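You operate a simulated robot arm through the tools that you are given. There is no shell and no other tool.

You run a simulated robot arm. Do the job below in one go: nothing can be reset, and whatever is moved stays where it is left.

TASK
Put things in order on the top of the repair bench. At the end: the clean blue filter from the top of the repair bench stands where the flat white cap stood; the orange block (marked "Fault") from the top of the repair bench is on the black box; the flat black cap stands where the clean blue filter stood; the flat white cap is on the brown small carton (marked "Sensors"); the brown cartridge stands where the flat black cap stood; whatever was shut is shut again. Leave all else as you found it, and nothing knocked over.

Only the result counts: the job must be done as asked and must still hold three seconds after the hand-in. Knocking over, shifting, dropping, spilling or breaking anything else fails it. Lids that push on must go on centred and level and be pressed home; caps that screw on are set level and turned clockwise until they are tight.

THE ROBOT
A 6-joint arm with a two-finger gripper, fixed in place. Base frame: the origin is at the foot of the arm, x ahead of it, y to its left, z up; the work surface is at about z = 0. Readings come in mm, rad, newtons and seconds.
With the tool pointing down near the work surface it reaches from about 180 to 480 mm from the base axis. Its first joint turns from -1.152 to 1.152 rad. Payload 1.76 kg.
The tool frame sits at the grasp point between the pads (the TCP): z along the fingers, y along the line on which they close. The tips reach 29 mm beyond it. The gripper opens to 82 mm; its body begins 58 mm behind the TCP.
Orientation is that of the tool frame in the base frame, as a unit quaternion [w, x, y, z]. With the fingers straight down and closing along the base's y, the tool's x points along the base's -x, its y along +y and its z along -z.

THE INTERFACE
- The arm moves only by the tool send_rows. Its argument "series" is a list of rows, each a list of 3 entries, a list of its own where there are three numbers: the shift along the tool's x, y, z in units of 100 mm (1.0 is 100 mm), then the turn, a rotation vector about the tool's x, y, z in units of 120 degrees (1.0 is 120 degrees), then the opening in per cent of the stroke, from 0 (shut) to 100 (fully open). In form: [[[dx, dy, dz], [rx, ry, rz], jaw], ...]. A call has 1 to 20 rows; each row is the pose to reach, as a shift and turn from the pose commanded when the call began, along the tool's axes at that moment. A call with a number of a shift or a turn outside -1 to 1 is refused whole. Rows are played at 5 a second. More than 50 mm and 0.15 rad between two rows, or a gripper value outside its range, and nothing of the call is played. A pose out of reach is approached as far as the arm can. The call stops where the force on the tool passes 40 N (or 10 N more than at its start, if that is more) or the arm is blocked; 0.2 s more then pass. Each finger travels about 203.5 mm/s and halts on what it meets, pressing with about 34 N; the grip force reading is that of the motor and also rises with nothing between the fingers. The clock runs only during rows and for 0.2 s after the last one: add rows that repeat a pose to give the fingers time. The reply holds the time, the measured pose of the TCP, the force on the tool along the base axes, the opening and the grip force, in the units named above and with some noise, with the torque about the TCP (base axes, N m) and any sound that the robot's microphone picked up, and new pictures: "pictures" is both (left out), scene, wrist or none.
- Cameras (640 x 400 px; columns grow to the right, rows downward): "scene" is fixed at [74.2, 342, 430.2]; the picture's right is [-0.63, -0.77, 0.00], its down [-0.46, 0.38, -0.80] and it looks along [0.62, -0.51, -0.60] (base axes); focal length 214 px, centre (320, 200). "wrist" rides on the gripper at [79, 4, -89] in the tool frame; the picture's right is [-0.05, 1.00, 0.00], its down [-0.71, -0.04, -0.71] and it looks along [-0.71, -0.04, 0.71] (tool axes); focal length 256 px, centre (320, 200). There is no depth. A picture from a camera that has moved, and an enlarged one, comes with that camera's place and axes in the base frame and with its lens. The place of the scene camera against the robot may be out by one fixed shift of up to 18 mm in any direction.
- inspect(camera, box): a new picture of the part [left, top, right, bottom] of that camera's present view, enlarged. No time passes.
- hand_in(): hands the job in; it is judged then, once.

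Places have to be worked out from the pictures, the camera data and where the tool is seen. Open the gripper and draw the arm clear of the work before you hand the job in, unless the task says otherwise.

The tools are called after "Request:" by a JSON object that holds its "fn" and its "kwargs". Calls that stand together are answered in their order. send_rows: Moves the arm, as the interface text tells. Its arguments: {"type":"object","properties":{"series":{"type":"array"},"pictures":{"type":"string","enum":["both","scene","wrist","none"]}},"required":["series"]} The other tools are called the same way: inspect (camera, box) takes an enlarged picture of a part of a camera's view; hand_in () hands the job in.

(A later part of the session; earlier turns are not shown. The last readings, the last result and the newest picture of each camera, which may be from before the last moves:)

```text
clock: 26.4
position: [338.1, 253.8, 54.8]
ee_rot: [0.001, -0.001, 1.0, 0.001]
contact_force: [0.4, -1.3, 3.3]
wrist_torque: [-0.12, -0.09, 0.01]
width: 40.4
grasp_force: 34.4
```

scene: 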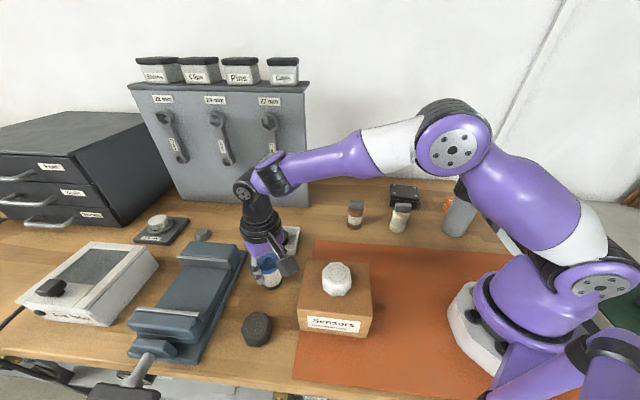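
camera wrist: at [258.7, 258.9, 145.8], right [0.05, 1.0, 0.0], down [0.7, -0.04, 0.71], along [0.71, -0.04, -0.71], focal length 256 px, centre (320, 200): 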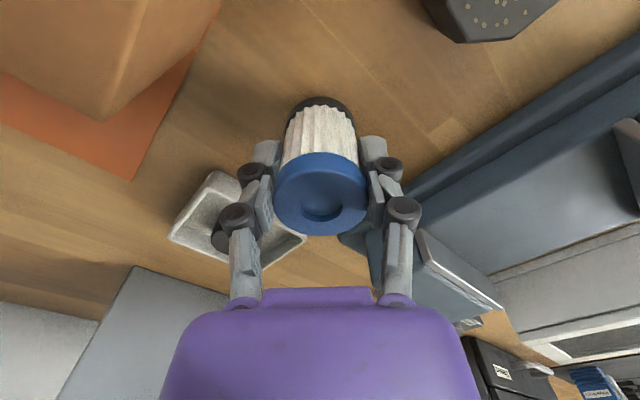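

It is in light contact (3.3 N), so the filter is standing. I'll open and rise straight up.

Request:
{"fn": "send_rows", "kwargs": {"series": [[[0, 0, 0.003], [0, 0, 0], 20], [[0, 0, 0.003], [0, 0, 0], 60], [[0, 0, 0.003], [0, 0, 0], 95], [[0, 0, 0.003], [0, 0, 0], 95], [[0, 0, -0.1], [0, 0, 0], 95], [[0, 0, -0.3], [0, 0, 0], 95], [[0, 0, -0.6], [0, 0, 0], 100], [[0, 0, -0.95], [0, 0, 0], 100], [[0, 0, -0.95], [0, 0, 0], 100]], "pictures": "both"}}

Request:
{"fn": "inspect", "kwargs": {"camera": "wrist", "box": [220, 0, 500, 175]}}

```text
clock: 28.4
position: [337.8, 253.6, 147.0]
ee_rot: [0.001, 0.0, 1.0, 0.001]
contact_force: [0.0, 0.2, -0.4]
wrist_torque: [0.01, 0.02, 0.01]
width: 81.9
grasp_force: 0.0
camera wrist: at [258.0, 258.9, 237.3], right [0.05, 1.0, 0.0], down [0.71, -0.04, 0.71], along [0.71, -0.04, -0.71], focal length 256 px, centre (320, 200)
```

scene: 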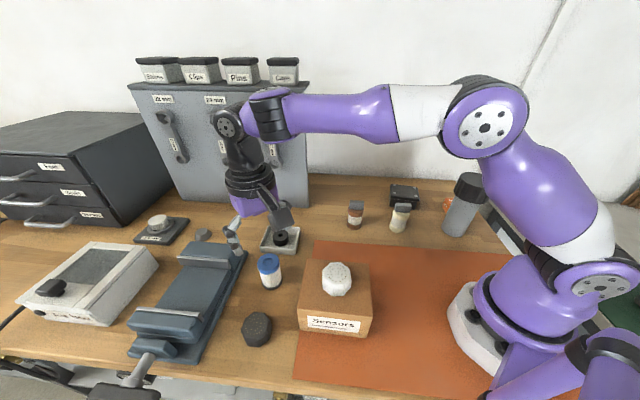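
wrist: 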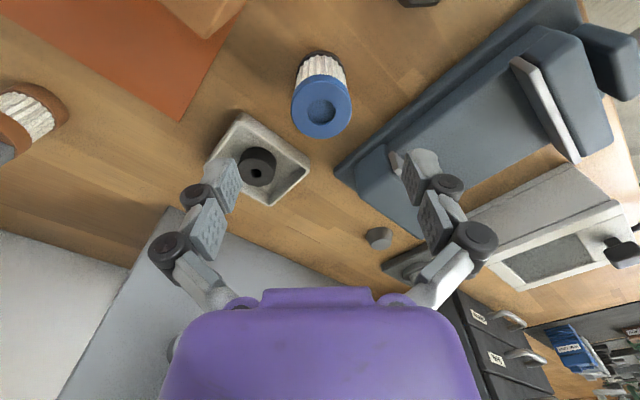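

```text
2.29 times, centred on (360, 88) of wrist
camera zoom: at [258.0, 258.9, 237.3], right [0.05, 1.0, 0.0], down [0.71, -0.04, 0.71], along [0.71, -0.04, -0.71], focal length 585 px, centre (229, 457)
```

zoom: 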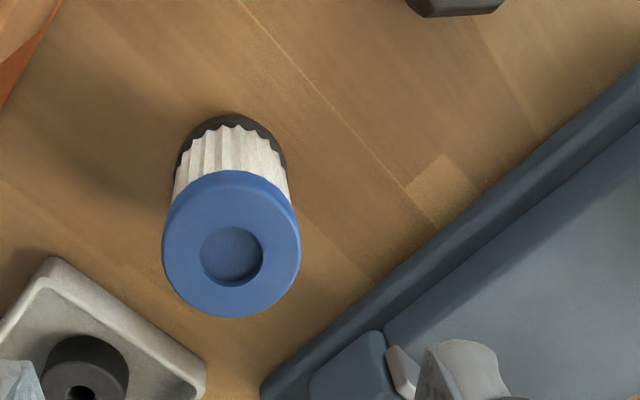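

The blue filter is standing upright on the white cap's spot. Next is the black cap near (266, 322), and I'll move above it for a look.

Request:
{"fn": "send_rows", "kwargs": {"series": [[[0.2, 0.2, 0], [0, 0, 0], 100], [[0.4, 0.4, 0], [0, 0, 0], 100], [[0.6, 0.55, 0], [0, 0, 0], 100], [[0.72, 0.68, 0], [0, 0, 0], 100], [[0.72, 0.68, 0], [0, 0, 0], 100]], "pictures": "both"}}

Request:
{"fn": "inspect", "kwargs": {"camera": "wrist", "box": [240, 20, 400, 120]}}

```text
clock: 29.6
position: [264.4, 322.0, 147.1]
ee_rot: [0.001, 0.0, 1.0, 0.001]
contact_force: [0.4, 0.8, -0.2]
wrist_torque: [0.01, 0.02, 0.01]
width: 82.0
grasp_force: 0.0
camera wrist: at [185.5, 327.2, 237.6], right [0.05, 1.0, 0.0], down [0.7, -0.04, 0.71], along [0.71, -0.04, -0.71], focal length 256 px, centre (320, 200)
```

scene: 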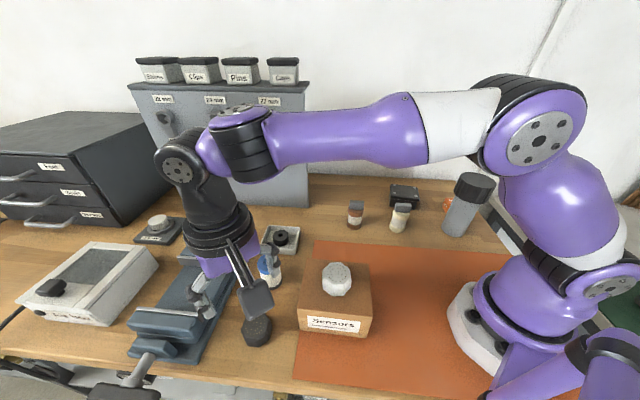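
wrist: 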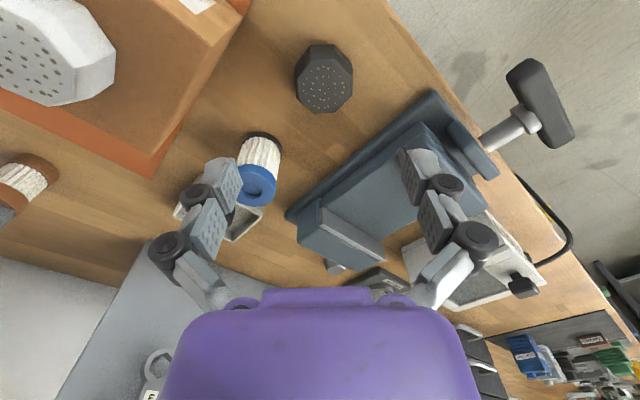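

```text
4.00 times, centred on (320, 70) of wrist
camera zoom: at [185.5, 327.2, 237.6], right [0.05, 1.0, 0.0], down [0.7, -0.04, 0.71], along [0.71, -0.04, -0.71], focal length 1024 px, centre (320, 720)
```

zoom: 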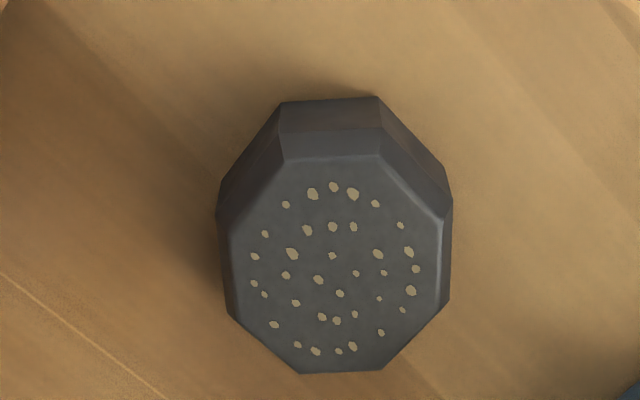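

The black cap's flats line up with the tool axes, and it centres at about (267.5, 326). I'll shift 3 mm and descend.

Request:
{"fn": "send_rows", "kwargs": {"series": [[[-0.03, 0.028, 0.1], [0, 0, 0], 100], [[-0.03, 0.028, 0.35], [0, 0, 0], 100], [[-0.03, 0.028, 0.6], [0, 0, 0], 100], [[-0.03, 0.028, 0.8], [0, 0, 0], 100], [[-0.03, 0.028, 0.8], [0, 0, 0], 100]], "pictures": "both"}}

Request:
{"fn": "inspect", "kwargs": {"camera": "wrist", "box": [200, 50, 440, 200]}}

```text
clock: 30.8
position: [270.2, 324.9, 68.8]
ee_rot: [0.001, 0.0, 1.0, 0.001]
contact_force: [0.1, 0.3, 0.7]
wrist_torque: [-0.01, 0.0, -0.01]
width: 81.9
grasp_force: 0.0
camera wrist: at [190.3, 329.6, 158.6], right [0.05, 1.0, 0.0], down [0.7, -0.04, 0.71], along [0.71, -0.04, -0.71], focal length 256 px, centre (320, 200)
```

scene: 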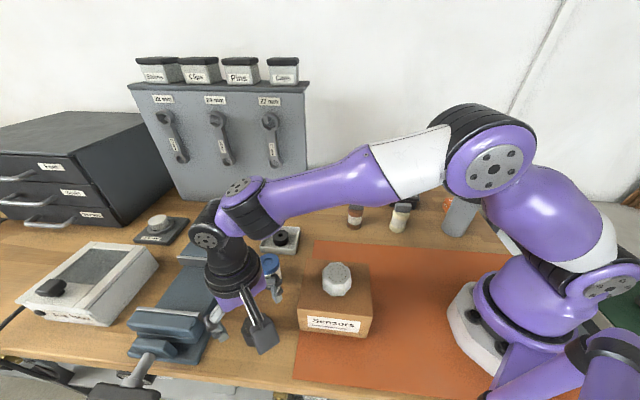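
wrist: 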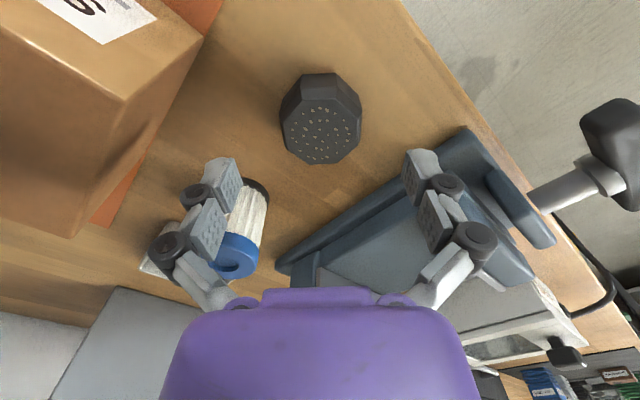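

```text
2.67 times, centred on (320, 125) of wrist
camera zoom: at [190.3, 329.6, 158.6], right [0.05, 1.0, 0.0], down [0.7, -0.04, 0.71], along [0.71, -0.04, -0.71], focal length 683 px, centre (320, 400)
```

zoom: 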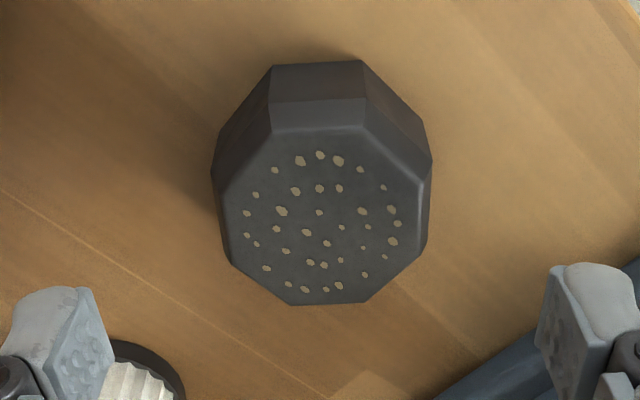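

The cap is centred to within 2 mm. I'll finish the descent and close on it.

Request:
{"fn": "send_rows", "kwargs": {"series": [[[0.015, 0.006, 0.1], [0, 0, 0], 100], [[0.015, 0.006, 0.2], [0, 0, 0], 100], [[0.015, 0.006, 0.3], [0, 0, 0], 100], [[0.015, 0.006, 0.347], [0, 0, 0], 100], [[0.015, 0.006, 0.347], [0, 0, 0], 100], [[0.015, 0.006, 0.347], [0, 0, 0], 60], [[0.015, 0.006, 0.347], [0, 0, 0], 20], [[0.015, 0.006, 0.347], [0, 0, 0], 20], [[0.015, 0.006, 0.347], [0, 0, 0], 20]], "pictures": "both"}}

```text
clock: 32.8
position: [268.3, 325.8, 33.9]
ee_rot: [0.002, 0.001, 1.0, 0.0]
contact_force: [0.3, 2.0, 10.4]
wrist_torque: [0.05, -0.02, 0.04]
width: 47.2
grasp_force: 34.0
camera wrist: at [188.3, 331.0, 123.8], right [0.05, 1.0, 0.0], down [0.7, -0.04, 0.71], along [0.71, -0.04, -0.71], focal length 256 px, centre (320, 200)
```

scene: 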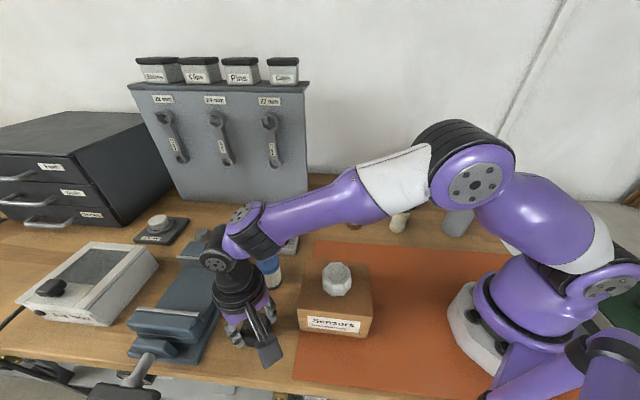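
wrist: 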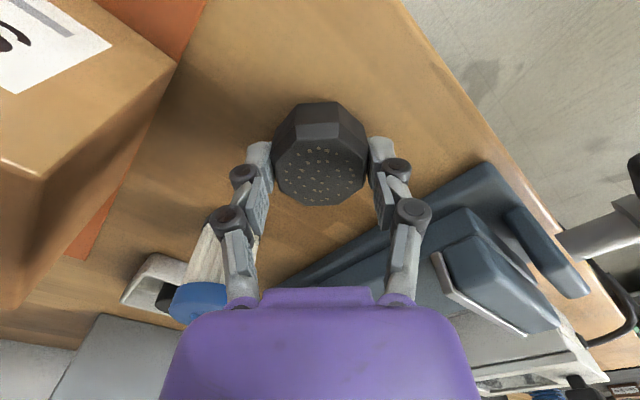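

The black cap is gripped at 47 mm, so its spot is about (268, 326). I'll lift it straight up.

Request:
{"fn": "send_rows", "kwargs": {"series": [[[0, 0, -0.05], [0, 0, 0], 20], [[0, 0, -0.2], [0, 0, 0], 20], [[0, 0, -0.45], [0, 0, 0], 20], [[0, 0, -0.7], [0, 0, 0], 20], [[0, 0, -1.0], [0, 0, 0], 20], [[0, 0, -1.0], [0, 0, 0], 20]], "pictures": "scene"}}

Request:
{"fn": "send_rows", "kwargs": {"series": [[[-0.1, -0.15, -0.1], [0, 0, 0], 20], [[-0.3, -0.4, -0.15], [0, 0, 0], 20], [[-0.5, -0.7, -0.15], [0, 0, 0], 20], [[-0.7, -1.0, -0.15], [0, 0, 0], 20], [[-0.7, -1.0, -0.15], [0, 0, 0], 20]], "pictures": "scene"}}

```text
clock: 34.2
position: [267.6, 325.3, 135.1]
ee_rot: [0.001, 0.0, 1.0, 0.002]
contact_force: [0.6, -0.3, -1.9]
wrist_torque: [-0.03, 0.0, -0.04]
width: 47.3
grasp_force: 33.7
```

scene: 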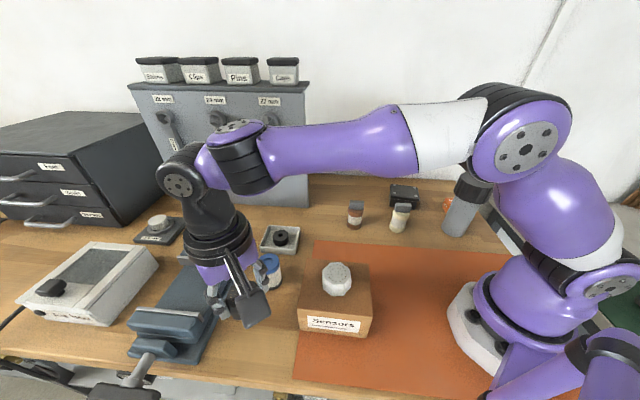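

```text
clock: 35.4
position: [338.9, 225.4, 151.3]
ee_rot: [0.0, 0.0, 1.0, 0.001]
contact_force: [-0.2, -0.9, -0.6]
wrist_torque: [0.03, 0.03, 0.0]
width: 47.1
grasp_force: 33.9
```

scene: 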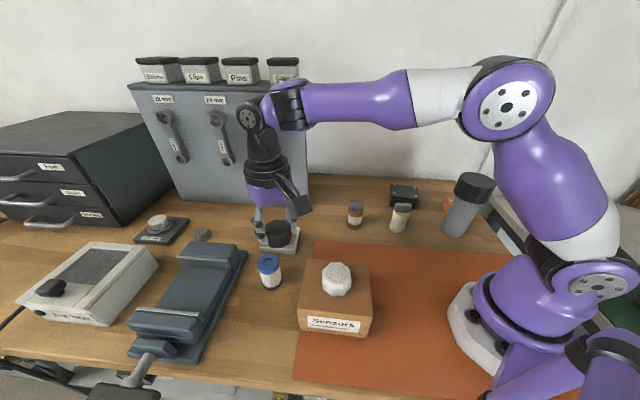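

The black cap is carried clear. I'll continue across to the blue filter's old spot.

Request:
{"fn": "send_rows", "kwargs": {"series": [[[-0.06, -0.33, 0], [0, 0, 0], 20], [[-0.13, -0.66, 0], [0, 0, 0], 20], [[-0.2, -1.0, 0], [0, 0, 0], 20], [[-0.2, -1.0, 0], [0, 0, 0], 20]], "pictures": "none"}}

Request:
{"fn": "send_rows", "kwargs": {"series": [[[-0.06, -0.33, 0], [0, 0, 0], 20], [[-0.13, -0.66, 0], [0, 0, 0], 20], [[-0.2, -1.0, 0], [0, 0, 0], 20], [[-0.2, -1.0, 0], [0, 0, 0], 20]], "pictures": "none"}}

Request:
{"fn": "send_rows", "kwargs": {"series": [[[-0.2, -0.3, 0], [0, 0, 0], 20], [[-0.4, -0.6, 0], [0, 0, 0], 20], [[-0.57, -0.91, 0], [0, 0, 0], 20], [[-0.57, -0.91, 0], [0, 0, 0], 20], [[-0.57, -0.91, 0], [0, 0, 0], 20]], "pictures": "both"}}

```text
clock: 36.4
position: [362.0, 125.9, 149.1]
ee_rot: [0.001, 0.0, 1.0, 0.002]
contact_force: [-0.3, -0.4, -0.4]
wrist_torque: [0.01, 0.01, -0.02]
width: 46.9
grasp_force: 33.7
```

```text
clock: 37.4
position: [378.0, 24.6, 151.0]
ee_rot: [0.0, 0.0, 1.0, 0.0]
contact_force: [-0.6, -0.2, -1.8]
wrist_torque: [-0.01, -0.01, 0.0]
width: 47.0
grasp_force: 34.5
```

```text
clock: 38.6
position: [434.8, -66.4, 149.7]
ee_rot: [0.0, 0.0, 1.0, 0.001]
contact_force: [0.2, -0.5, -0.4]
wrist_torque: [0.02, 0.02, 0.02]
width: 47.1
grasp_force: 34.2
camera wrist: at [355.4, -60.5, 238.8], right [0.05, 1.0, 0.0], down [0.7, -0.04, 0.71], along [0.71, -0.04, -0.71], focal length 256 px, centre (320, 200)
```

scene: 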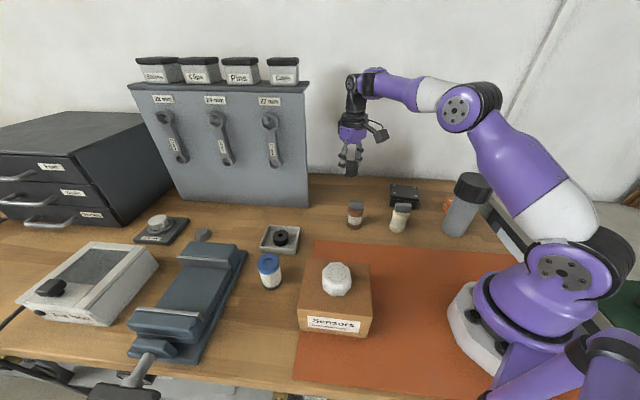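
wrist: 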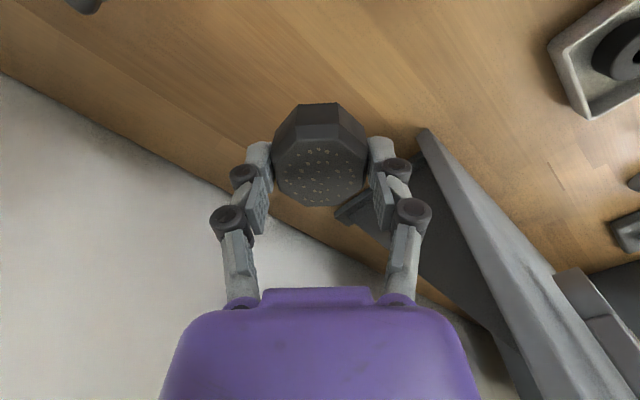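

It is within 2 mm of the blue filter's spot. I'll correct slightly and descend in stages.

Request:
{"fn": "send_rows", "kwargs": {"series": [[[-0.017, -0.007, 0.15], [0, 0, 0], 20], [[-0.017, -0.007, 0.4], [0, 0, 0], 20], [[-0.017, -0.007, 0.65], [0, 0, 0], 20], [[-0.017, -0.007, 0.85], [0, 0, 0], 20], [[-0.017, -0.007, 0.95], [0, 0, 0], 20], [[-0.017, -0.007, 0.95], [0, 0, 0], 20]], "pictures": "none"}}

Request:
{"fn": "send_rows", "kwargs": {"series": [[[0, 0, 0.08], [0, 0, 0], 20], [[0, 0, 0.14], [0, 0, 0], 20], [[0, 0, 0.175], [0, 0, 0], 20], [[0, 0, 0.175], [0, 0, 0], 20]], "pictures": "both"}}

```text
clock: 40.0
position: [437.4, -65.0, 54.7]
ee_rot: [0.001, -0.001, 1.0, 0.001]
contact_force: [-0.7, -0.4, -0.4]
wrist_torque: [0.0, 0.04, 0.01]
width: 47.1
grasp_force: 33.7
```

```text
clock: 41.0
position: [437.9, -66.0, 36.8]
ee_rot: [0.001, 0.0, 1.0, 0.001]
contact_force: [0.8, -0.3, -1.1]
wrist_torque: [-0.01, 0.01, -0.02]
width: 47.2
grasp_force: 33.9
camera wrist: at [357.7, -60.7, 126.3], right [0.05, 1.0, 0.0], down [0.7, -0.04, 0.71], along [0.71, -0.04, -0.71], focal length 256 px, centre (320, 200)
```

scene: 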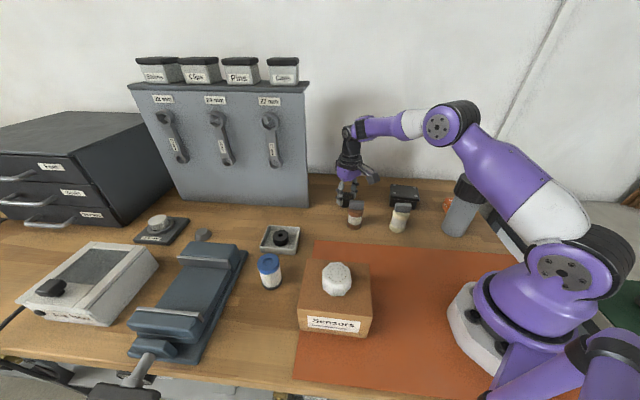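
wrist: 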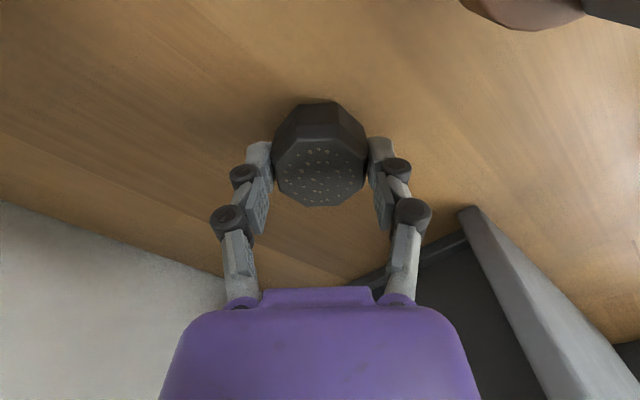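

It is hovering about 2 mm above the bench, so I'll lower until it touches.

Request:
{"fn": "send_rows", "kwargs": {"series": [[[0.005, 0, 0.01], [0, 0, 0], 20], [[0.005, 0, 0.02], [0, 0, 0], 20], [[0.005, 0, 0.025], [0, 0, 0], 20], [[0.005, 0, 0.025], [0, 0, 0], 20]], "pictures": "none"}}

```text
clock: 42.0
position: [436.8, -65.4, 34.1]
ee_rot: [0.0, 0.0, 1.0, 0.0]
contact_force: [-0.5, 0.2, 0.5]
wrist_torque: [0.01, -0.03, 0.01]
width: 47.2
grasp_force: 33.7
```

No clear contact yet, so I'll go down another millimetre or so.

Request:
{"fn": "send_rows", "kwargs": {"series": [[[0, 0, 0.005], [0, 0, 0], 20], [[0, 0, 0.01], [0, 0, 0], 20], [[0, 0, 0.01], [0, 0, 0], 20]], "pictures": "none"}}

```text
clock: 42.8
position: [436.5, -65.9, 33.7]
ee_rot: [0.002, 0.0, 1.0, 0.001]
contact_force: [-2.4, 1.2, 16.2]
wrist_torque: [0.05, 0.09, 0.01]
width: 47.2
grasp_force: 34.6
```

The contact force is 16 N, so the cap is on the bench. I'll open and rise.

Request:
{"fn": "send_rows", "kwargs": {"series": [[[0, 0, -0.003], [0, 0, 0], 20], [[0, 0, -0.003], [0, 0, 0], 65], [[0, 0, -0.003], [0, 0, 0], 95], [[0, 0, -0.003], [0, 0, 0], 95], [[0, 0, -0.1], [0, 0, 0], 95], [[0, 0, -0.3], [0, 0, 0], 95], [[0, 0, -0.6], [0, 0, 0], 100], [[0, 0, -0.95], [0, 0, 0], 100], [[0, 0, -0.95], [0, 0, 0], 100]], "pictures": "both"}}

Request:
{"fn": "inspect", "kwargs": {"camera": "wrist", "box": [240, 0, 480, 150]}}

```text
clock: 44.8
position: [437.1, -63.5, 128.4]
ee_rot: [0.001, 0.0, 1.0, 0.001]
contact_force: [-0.3, 0.6, -0.1]
wrist_torque: [0.02, -0.03, 0.01]
width: 82.1
grasp_force: 0.2
camera wrist: at [357.5, -58.4, 218.8], right [0.05, 1.0, 0.0], down [0.7, -0.04, 0.71], along [0.71, -0.04, -0.71], focal length 256 px, centre (320, 200)
```

scene: 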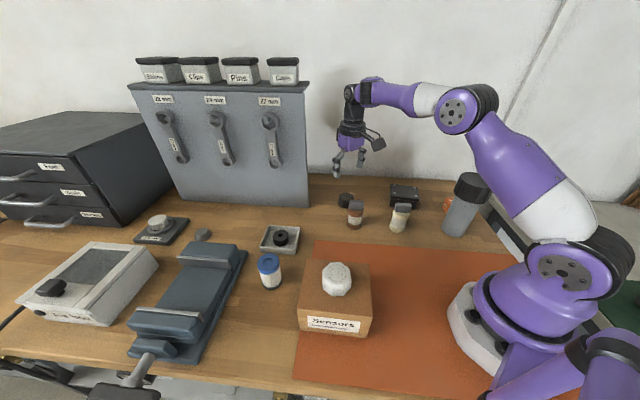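
wrist: 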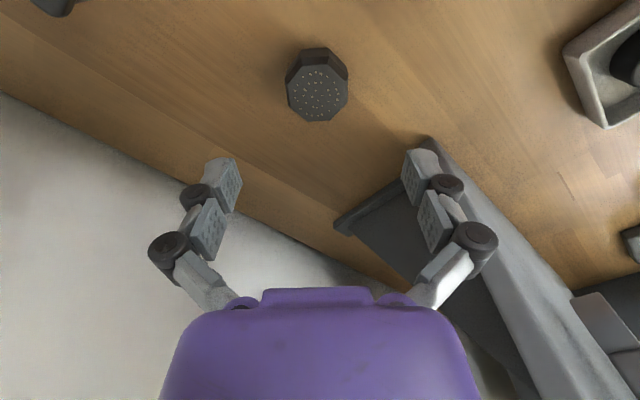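

```text
2.67 times, centred on (360, 75) of wrist
camera zoom: at [357.5, -58.4, 218.8], right [0.05, 1.0, 0.0], down [0.7, -0.04, 0.71], along [0.71, -0.04, -0.71], focal length 683 px, centre (213, 533)
```

zoom: 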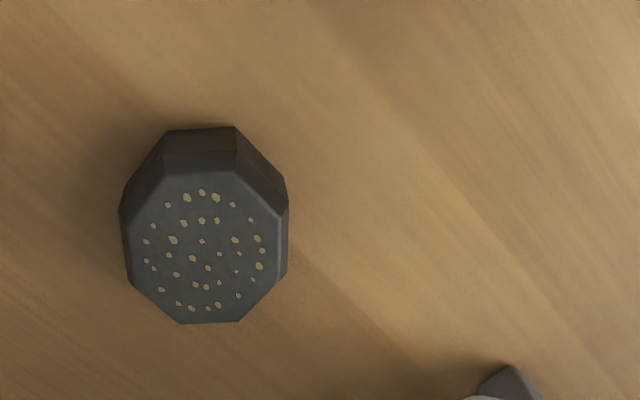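

The black cap stands where the blue filter was. Next is the brown cartridge near (350, -13), so I'll back off to view it.

Request:
{"fn": "send_rows", "kwargs": {"series": [[[0.25, 0.12, -0.15], [0, 0, 0], 100], [[0.5, 0.25, -0.3], [0, 0, 0], 100], [[0.75, 0.38, -0.4], [0, 0, 0], 100], [[0.95, 0.5, -0.45], [0, 0, 0], 100], [[0.95, 0.5, -0.45], [0, 0, 0], 100]], "pictures": "both"}}

Request:
{"fn": "inspect", "kwargs": {"camera": "wrist", "box": [240, 40, 400, 140]}}

```text
clock: 46.0
position: [341.3, -16.0, 173.7]
ee_rot: [0.002, 0.0, 1.0, 0.001]
contact_force: [0.9, -1.3, -0.1]
wrist_torque: [0.01, -0.05, -0.02]
width: 82.1
grasp_force: 0.0
camera wrist: at [261.5, -10.5, 262.7], right [0.05, 1.0, 0.0], down [0.71, -0.04, 0.71], along [0.71, -0.04, -0.71], focal length 256 px, centre (320, 200)
```

scene: 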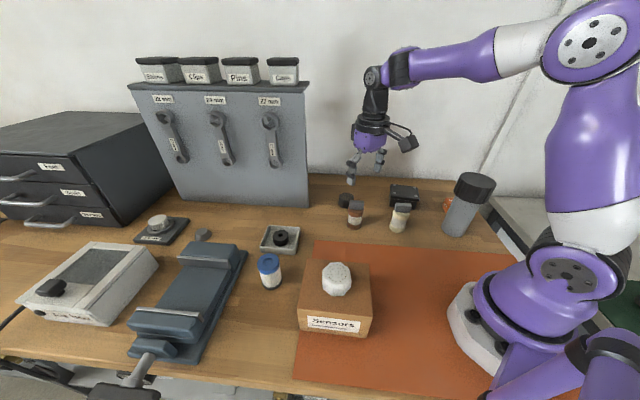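
wrist: 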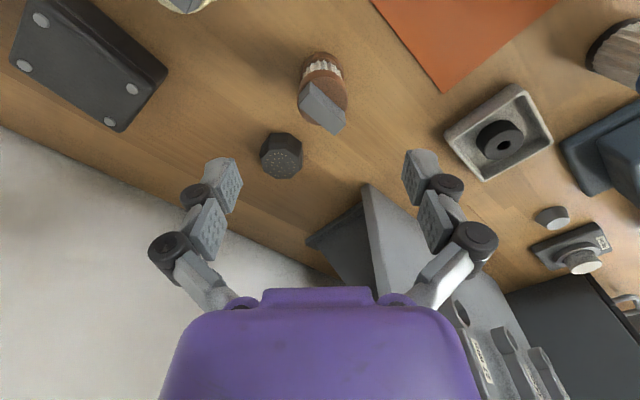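

```text
4.00 times, centred on (320, 90) of wrist
camera zoom: at [261.5, -10.5, 262.7], right [0.05, 1.0, 0.0], down [0.71, -0.04, 0.71], along [0.71, -0.04, -0.71], focal length 1024 px, centre (320, 640)
```

zoom: 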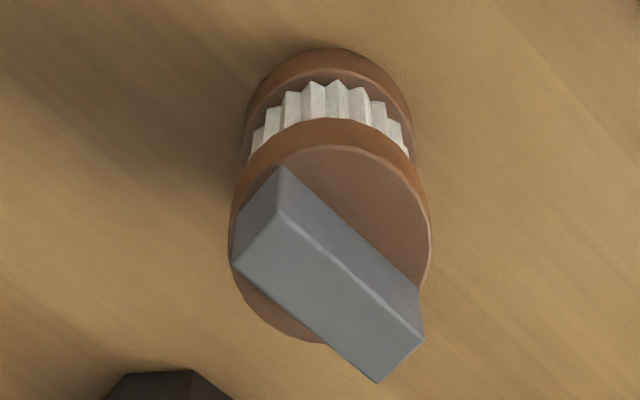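

The brown cartridge centres near (352, -13), with a 60 mm body, a grey fin up to about 82 mm, and a 40 mm rim. I'll move over it and go part way down to check centring.

Request:
{"fn": "send_rows", "kwargs": {"series": [[[-0.06, 0.01, 0.1], [0, 0, 0], 100], [[-0.115, 0.015, 0.3], [0, 0, 0], 100], [[-0.115, 0.015, 0.55], [0, 0, 0], 100], [[-0.115, 0.015, 0.68], [0, 0, 0], 100], [[-0.115, 0.015, 0.68], [0, 0, 0], 100]], "pictures": "both"}}

Request:
{"fn": "inspect", "kwargs": {"camera": "wrist", "box": [200, 60, 440, 210]}}

```text
clock: 47.2
position: [353.6, -15.3, 105.9]
ee_rot: [0.001, 0.001, 1.0, 0.001]
contact_force: [-0.2, 0.1, 0.4]
wrist_torque: [0.0, -0.05, -0.01]
width: 81.9
grasp_force: 0.1
camera wrist: at [274.4, -9.4, 195.9], right [0.05, 1.0, 0.0], down [0.71, -0.04, 0.71], along [0.71, -0.04, -0.71], focal length 256 px, centre (320, 200)
```

scene: 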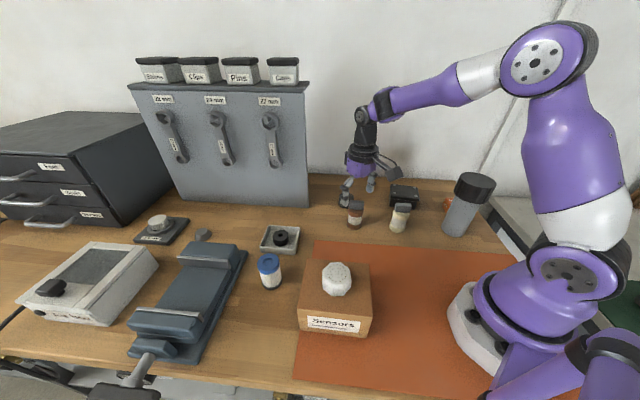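
wrist: 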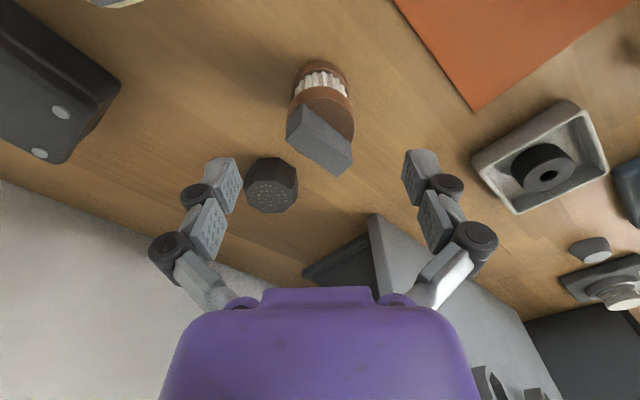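

```text
2.67 times, centred on (320, 135) of wrist
camera zoom: at [274.4, -9.4, 195.9], right [0.05, 1.0, 0.0], down [0.71, -0.04, 0.71], along [0.71, -0.04, -0.71], focal length 683 px, centre (320, 373)
```

zoom: 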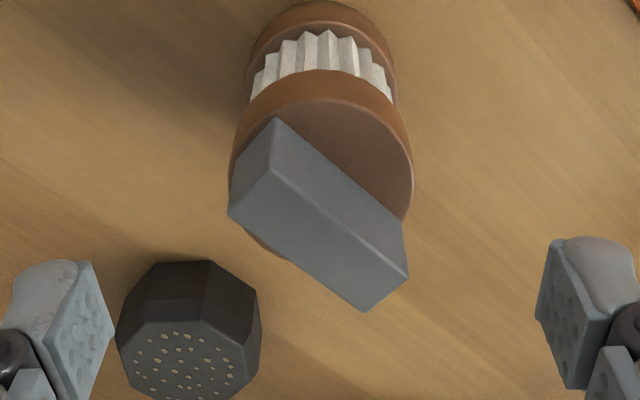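

It is centred to within about 2 mm. I'll nudge, descend to grip the brown rim, and close.

Request:
{"fn": "send_rows", "kwargs": {"series": [[[0.02, 0.004, 0.1], [0, 0, 0], 100], [[0.02, 0.004, 0.25], [0, 0, 0], 100], [[0.02, 0.004, 0.4], [0, 0, 0], 100], [[0.02, 0.004, 0.5], [0, 0, 0], 100], [[0.02, 0.004, 0.56], [0, 0, 0], 100], [[0.02, 0.004, 0.56], [0, 0, 0], 100], [[0.02, 0.004, 0.56], [0, 0, 0], 65], [[0.02, 0.004, 0.56], [0, 0, 0], 20], [[0.02, 0.004, 0.56], [0, 0, 0], 20], [[0.02, 0.004, 0.56], [0, 0, 0], 20]], "pictures": "both"}}

```text
clock: 49.4
position: [350.9, -12.2, 49.6]
ee_rot: [0.001, -0.001, 1.0, 0.001]
contact_force: [1.8, 1.8, 9.0]
wrist_torque: [0.16, -0.05, 0.01]
width: 37.7
grasp_force: 33.8
camera wrist: at [272.0, -8.0, 139.1], right [0.05, 1.0, 0.0], down [0.7, -0.04, 0.71], along [0.71, -0.04, -0.7], focal length 256 px, centre (320, 200)
```

scene: 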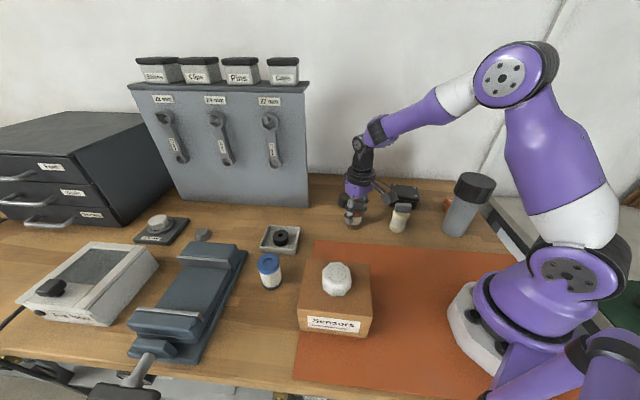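
wrist: 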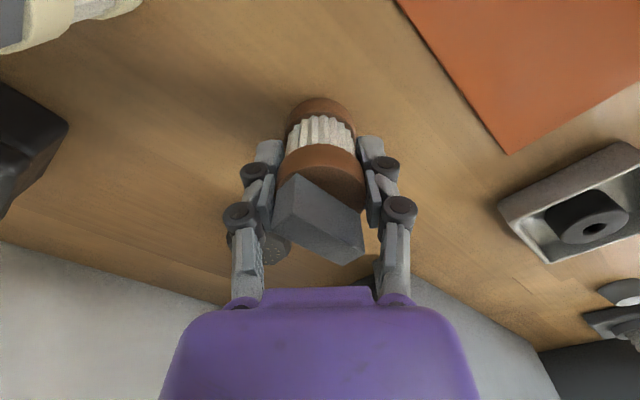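

The brown cartridge is gripped at 37.7 mm. I'll lift it straight up and carry it towards the black cap's old spot at (268, 326).

Request:
{"fn": "send_rows", "kwargs": {"series": [[[0, 0, -0.05], [0, 0, 0], 20], [[0, 0, -0.2], [0, 0, 0], 20], [[0, 0, -0.45], [0, 0, 0], 20], [[0, 0, -0.7], [0, 0, 0], 20], [[0, 0.1, -0.9], [0, 0, 0], 20], [[0, 0.35, -1.0], [0, 0, 0], 20], [[0, 0.7, -1.0], [0, 0, 0], 20], [[0, 1.0, -1.0], [0, 0, 0], 20], [[0, 1.0, -1.0], [0, 0, 0], 20]], "pictures": "both"}}

Request:
{"fn": "send_rows", "kwargs": {"series": [[[0.04, 0.33, -0.1], [0, 0, 0], 20], [[0.08, 0.66, -0.1], [0, 0, 0], 20], [[0.13, 1.0, -0.1], [0, 0, 0], 20], [[0.13, 1.0, -0.1], [0, 0, 0], 20]], "pictures": "none"}}

Request:
{"fn": "send_rows", "kwargs": {"series": [[[0.2, 0.33, 0], [0, 0, 0], 20], [[0.4, 0.66, 0], [0, 0, 0], 20], [[0.6, 1.0, 0], [0, 0, 0], 20], [[0.6, 1.0, 0], [0, 0, 0], 20]], "pictures": "both"}}

```text
clock: 51.4
position: [350.5, 87.1, 148.8]
ee_rot: [0.001, 0.0, 1.0, 0.0]
contact_force: [1.0, 0.1, -1.2]
wrist_torque: [0.02, -0.01, -0.01]
width: 38.1
grasp_force: 34.3
camera wrist: at [271.2, 92.1, 238.3], right [0.05, 1.0, 0.0], down [0.71, -0.04, 0.71], along [0.71, -0.04, -0.71], focal length 256 px, centre (320, 200)
```

scene: 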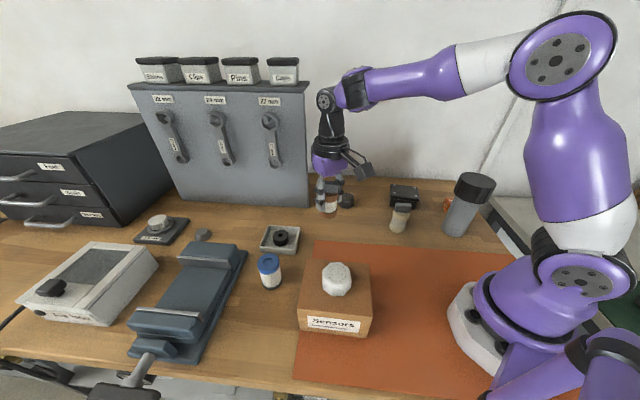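
wrist: 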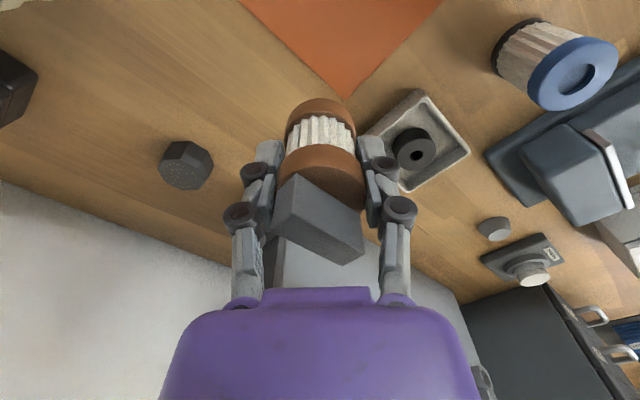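

```text
clock: 52.4
position: [338.1, 185.5, 157.9]
ee_rot: [0.002, 0.0, 1.0, 0.0]
contact_force: [-0.4, -1.3, -1.2]
wrist_torque: [0.0, -0.01, -0.04]
width: 37.7
grasp_force: 34.0
```

```text
clock: 53.4
position: [279.2, 289.1, 158.6]
ee_rot: [0.001, 0.0, 1.0, 0.001]
contact_force: [-0.6, -0.8, -1.0]
wrist_torque: [0.02, -0.05, -0.01]
width: 37.5
grasp_force: 34.1
camera wrist: at [199.8, 292.9, 248.2], right [0.05, 1.0, 0.0], down [0.7, -0.04, 0.71], along [0.71, -0.04, -0.71], focal length 256 px, centre (320, 200)
```

scene: 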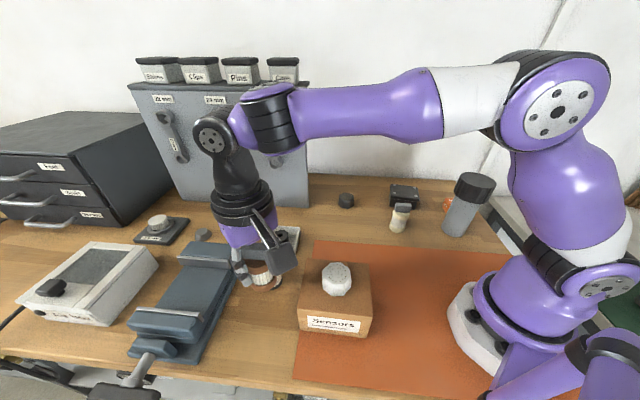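
wrist: 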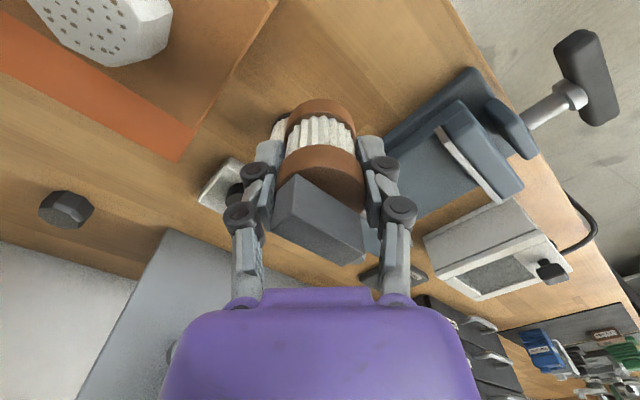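

I'm at (279, 289), so I'll shift over to (268, 326) and come down in stages.

Request:
{"fn": "send_rows", "kwargs": {"series": [[[0.06, 0.2, 0], [0, 0, 0], 20], [[0.111, 0.373, 0.05], [0, 0, 0], 20], [[0.111, 0.373, 0.3], [0, 0, 0], 20], [[0.111, 0.373, 0.55], [0, 0, 0], 20], [[0.111, 0.373, 0.75], [0, 0, 0], 20], [[0.111, 0.373, 0.9], [0, 0, 0], 20], [[0.111, 0.373, 0.9], [0, 0, 0], 20]], "pictures": "both"}}

Request:
{"fn": "inspect", "kwargs": {"camera": "scene", "box": [190, 230, 350, 370]}}

```text
clock: 55.0
position: [265.4, 323.8, 70.2]
ee_rot: [0.001, 0.0, 1.0, 0.0]
contact_force: [0.0, -0.5, -1.3]
wrist_torque: [-0.01, -0.01, -0.02]
width: 37.7
grasp_force: 33.8
camera wrist: at [186.7, 328.1, 158.8], right [0.05, 1.0, 0.0], down [0.7, -0.04, 0.71], along [0.71, -0.04, -0.71], focal length 256 px, centre (320, 200)
```

scene: 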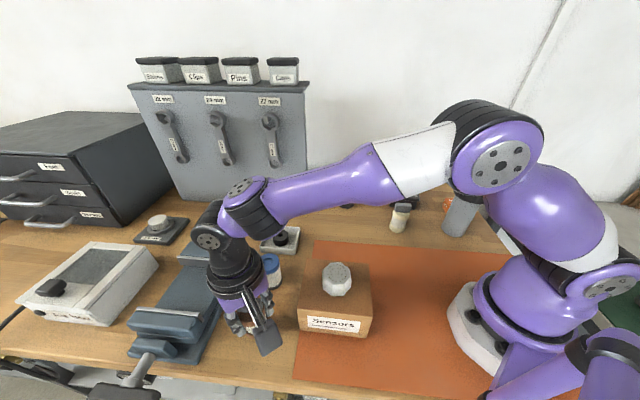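
wrist: 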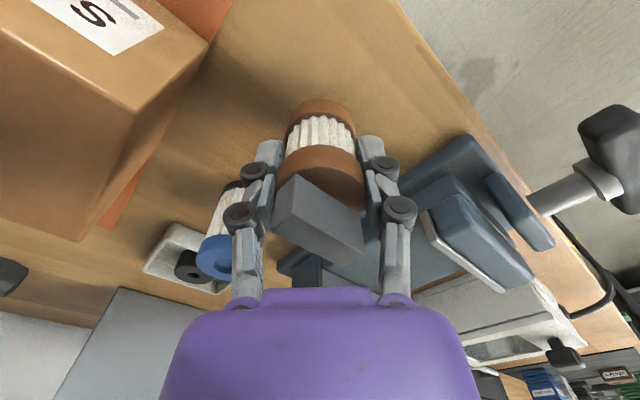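

```text
2.86 times, centred on (270, 300) of scene
camera zoom: at [74.2, 342.0, 430.2], right [-0.63, -0.77, 0.0], down [-0.46, 0.38, -0.8], along [0.62, -0.51, -0.6], focal length 613 px, centre (463, -86)
```

zoom: 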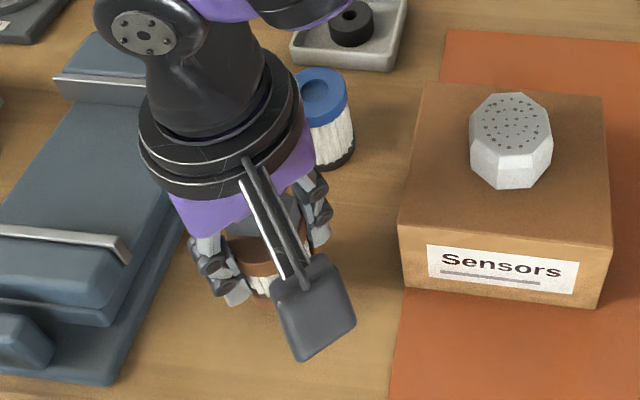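

It reads about 2 mm short of the spot. I'll correct that and lower to just above the bench.

Request:
{"fn": "send_rows", "kwargs": {"series": [[[-0.017, 0.015, 0.06], [0, 0, 0], 20], [[-0.017, 0.015, 0.12], [0, 0, 0], 20], [[-0.017, 0.015, 0.17], [0, 0, 0], 20], [[-0.017, 0.015, 0.17], [0, 0, 0], 20]], "pictures": "wrist"}}

```text
clock: 56.0
position: [268.2, 324.2, 51.7]
ee_rot: [0.001, -0.001, 1.0, 0.0]
contact_force: [0.3, 0.0, -1.7]
wrist_torque: [-0.02, 0.0, 0.0]
width: 38.0
grasp_force: 33.9
camera wrist: at [188.8, 329.3, 141.5], right [0.05, 1.0, 0.0], down [0.71, -0.04, 0.71], along [0.71, -0.04, -0.71], focal length 256 px, centre (320, 200)
```

wrist: 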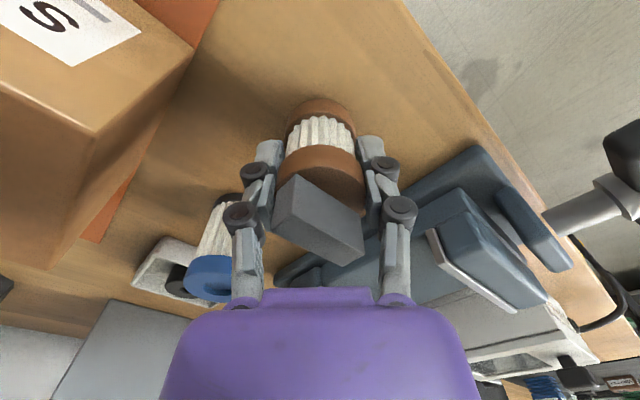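

The position is good at about (268, 325). I'll lower until it touches.

Request:
{"fn": "send_rows", "kwargs": {"series": [[[0, 0.006, 0.007], [0, 0, 0], 20], [[0, 0.006, 0.014], [0, 0, 0], 20], [[0, 0.006, 0.02], [0, 0, 0], 20], [[0, 0.006, 0.02], [0, 0, 0], 20]], "pictures": "none"}}

```text
clock: 57.0
position: [267.8, 326.1, 50.7]
ee_rot: [0.001, 0.0, 1.0, 0.001]
contact_force: [-0.2, -0.5, -0.3]
wrist_torque: [-0.01, -0.02, -0.03]
width: 37.7
grasp_force: 34.2
```

Request:
{"fn": "send_rows", "kwargs": {"series": [[[0, 0, 0.005], [0, 0, 0], 20], [[0, 0, 0.01], [0, 0, 0], 20], [[0, 0, 0.01], [0, 0, 0], 20]], "pictures": "none"}}

```text
clock: 57.8
position: [267.8, 325.9, 50.5]
ee_rot: [0.001, 0.001, 1.0, 0.001]
contact_force: [-0.3, 0.2, 0.0]
wrist_torque: [0.01, 0.0, -0.01]
width: 37.6
grasp_force: 34.2
```

There is still no contact, so I'll continue down in small steps.

Request:
{"fn": "send_rows", "kwargs": {"series": [[[0, 0, 0.005], [0, 0, 0], 20], [[0, 0, 0.01], [0, 0, 0], 20], [[0, 0, 0.01], [0, 0, 0], 20]], "pictures": "none"}}

```text
clock: 58.6
position: [268.7, 326.6, 49.4]
ee_rot: [0.002, 0.0, 1.0, 0.001]
contact_force: [-2.7, -3.7, 16.9]
wrist_torque: [-0.28, 0.07, 0.01]
width: 37.6
grasp_force: 34.3
```

The force is now 17 N upward, so the brown cartridge stands on the bench. I'll open and rise straight up past the fin.

Request:
{"fn": "send_rows", "kwargs": {"series": [[[0, 0, -0.004], [0, 0, 0], 20], [[0, 0, -0.004], [0, 0, 0], 60], [[0, 0, -0.004], [0, 0, 0], 95], [[0, 0, -0.004], [0, 0, 0], 95], [[0, 0, -0.1], [0, 0, 0], 95], [[0, 0, -0.3], [0, 0, 0], 95], [[0, 0, -0.6], [0, 0, 0], 100], [[0, 0, -0.98], [0, 0, 0], 100], [[0, 0, -0.98], [0, 0, 0], 100]], "pictures": "both"}}

Request:
{"fn": "inspect", "kwargs": {"camera": "scene", "box": [190, 230, 350, 370]}}

Request:
{"fn": "inspect", "kwargs": {"camera": "wrist", "box": [200, 0, 440, 150]}}

```text
clock: 60.6
position: [268.4, 329.2, 146.0]
ee_rot: [0.0, 0.0, 1.0, 0.001]
contact_force: [0.2, -0.1, 0.5]
wrist_torque: [-0.04, 0.02, 0.01]
width: 82.3
grasp_force: 0.1
camera wrist: at [188.1, 333.3, 235.7], right [0.05, 1.0, 0.0], down [0.7, -0.04, 0.71], along [0.71, -0.04, -0.71], focal length 256 px, centre (320, 200)
```

scene: 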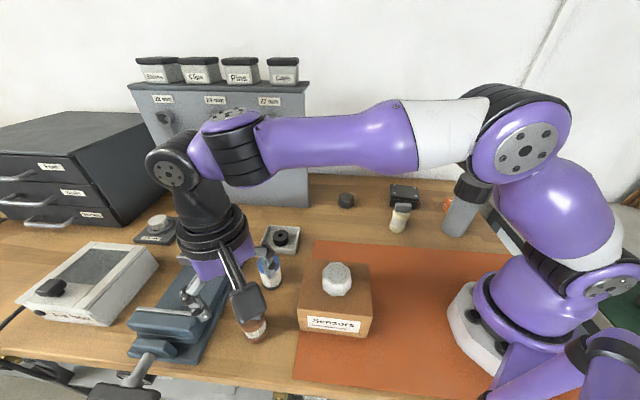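
wrist: 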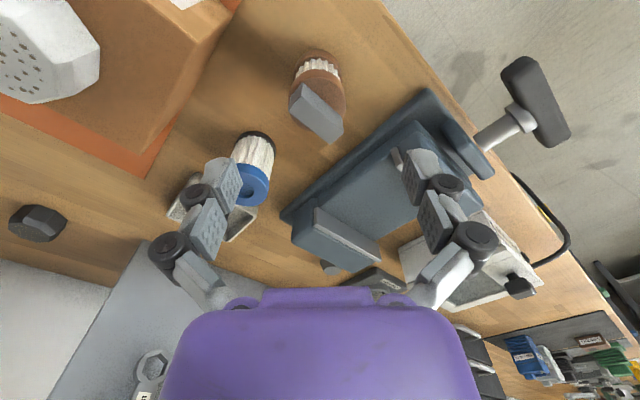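

```text
2.86 times, centred on (270, 300) of scene
camera zoom: at [74.2, 342.0, 430.2], right [-0.63, -0.77, 0.0], down [-0.46, 0.38, -0.8], along [0.62, -0.51, -0.6], focal length 613 px, centre (463, -86)
```

zoom: 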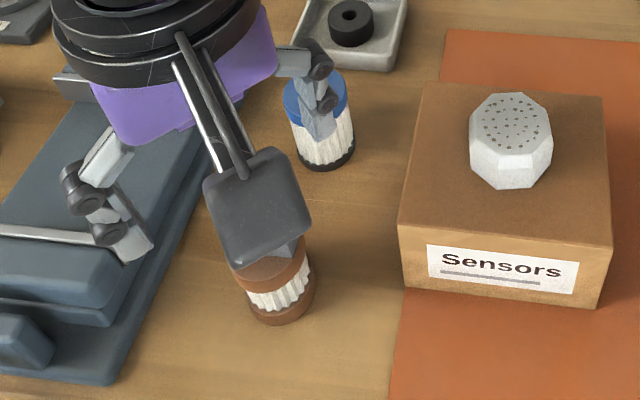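

```text
2.67 times, centred on (320, 75) of wrist
camera zoom: at [188.1, 333.3, 235.7], right [0.05, 1.0, 0.0], down [0.7, -0.04, 0.71], along [0.71, -0.04, -0.71], focal length 683 px, centre (320, 533)
```

zoom: 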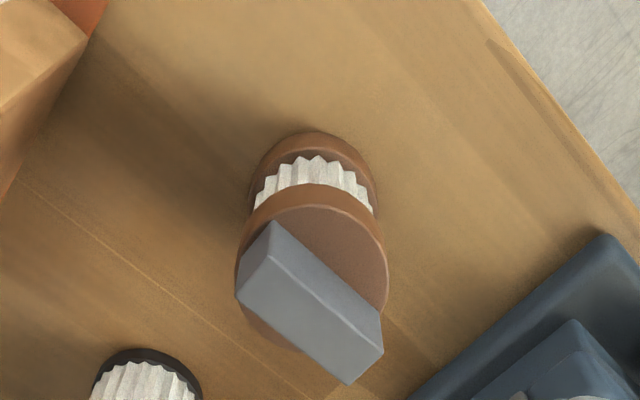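

The brown cartridge stands upright on the black cap's spot. Now for the orange block, so I'll travel high across the bench towards the black box and bottle area.

Request:
{"fn": "send_rows", "kwargs": {"series": [[[0, 0, -0.3], [0, 0, 0], 100], [[-0.1, -0.3, -0.5], [0, 0, 0], 100], [[-0.2, -0.65, -0.65], [0, 0, 0], 100], [[-0.3, -1.0, -0.65], [0, 0, 0], 100]], "pictures": "none"}}

Request:
{"fn": "send_rows", "kwargs": {"series": [[[0, -0.35, 0], [0, 0, 0], 100], [[0, -0.7, 0], [0, 0, 0], 100], [[0, -1.0, 0], [0, 0, 0], 100]], "pictures": "none"}}

Request:
{"fn": "send_rows", "kwargs": {"series": [[[0, -0.35, 0], [0, 0, 0], 100], [[0, -0.7, 0], [0, 0, 0], 100], [[0, -1.0, 0], [0, 0, 0], 100]], "pictures": "none"}}

Request:
{"fn": "send_rows", "kwargs": {"series": [[[0, -0.35, 0], [0, 0, 0], 100], [[0, -0.7, 0], [0, 0, 0], 100], [[0, -1.0, 0], [0, 0, 0], 100]], "pictures": "none"}}

Request:
{"fn": "send_rows", "kwargs": {"series": [[[0.15, -0.35, -0.1], [0, 0, 0], 100], [[0.3, -0.6, -0.2], [0, 0, 0], 100], [[0.4, -0.8, -0.3], [0, 0, 0], 100], [[0.4, -0.8, -0.3], [0, 0, 0], 100]], "pictures": "both"}}

```text
clock: 61.6
position: [299.8, 225.1, 212.2]
ee_rot: [0.001, 0.0, 1.0, 0.001]
contact_force: [0.2, 0.1, -0.5]
wrist_torque: [-0.01, -0.03, 0.0]
width: 82.0
grasp_force: 0.1
```

```text
clock: 62.4
position: [299.6, 125.2, 210.9]
ee_rot: [0.001, -0.001, 1.0, 0.001]
contact_force: [1.0, -0.1, 0.1]
wrist_torque: [0.01, 0.02, 0.02]
width: 81.9
grasp_force: 0.1
```

```text
clock: 63.2
position: [298.2, 23.5, 210.3]
ee_rot: [0.0, -0.001, 1.0, 0.001]
contact_force: [0.7, -0.2, 0.6]
wrist_torque: [-0.03, -0.01, 0.01]
width: 82.1
grasp_force: 0.0
```

```text
clock: 64.0
position: [297.8, -76.3, 209.8]
ee_rot: [0.001, -0.001, 1.0, 0.002]
contact_force: [-0.1, 0.1, 0.2]
wrist_torque: [0.02, 0.02, -0.01]
width: 82.2
grasp_force: 0.0
```

```text
clock: 65.0
position: [257.4, -155.4, 241.6]
ee_rot: [0.0, 0.0, 1.0, 0.001]
contact_force: [0.8, 0.5, 0.0]
wrist_torque: [-0.03, 0.0, -0.01]
width: 81.9
grasp_force: 0.1
camera wrist: at [177.6, -150.6, 330.8], right [0.05, 1.0, 0.0], down [0.7, -0.04, 0.71], along [0.71, -0.04, -0.71], focal length 256 px, centre (320, 200)
```

scene: 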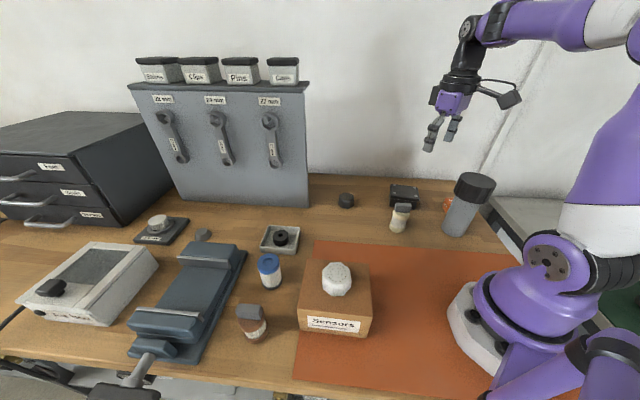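
wrist: 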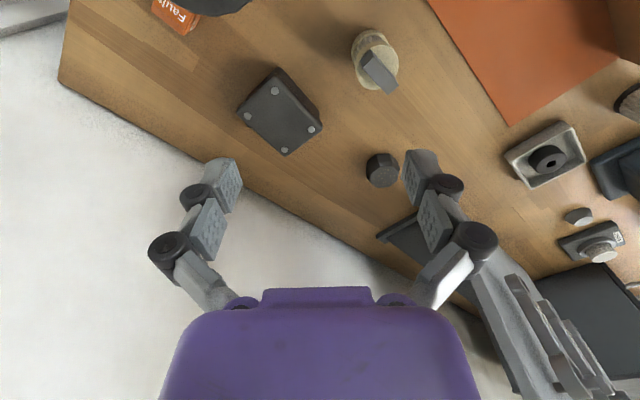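

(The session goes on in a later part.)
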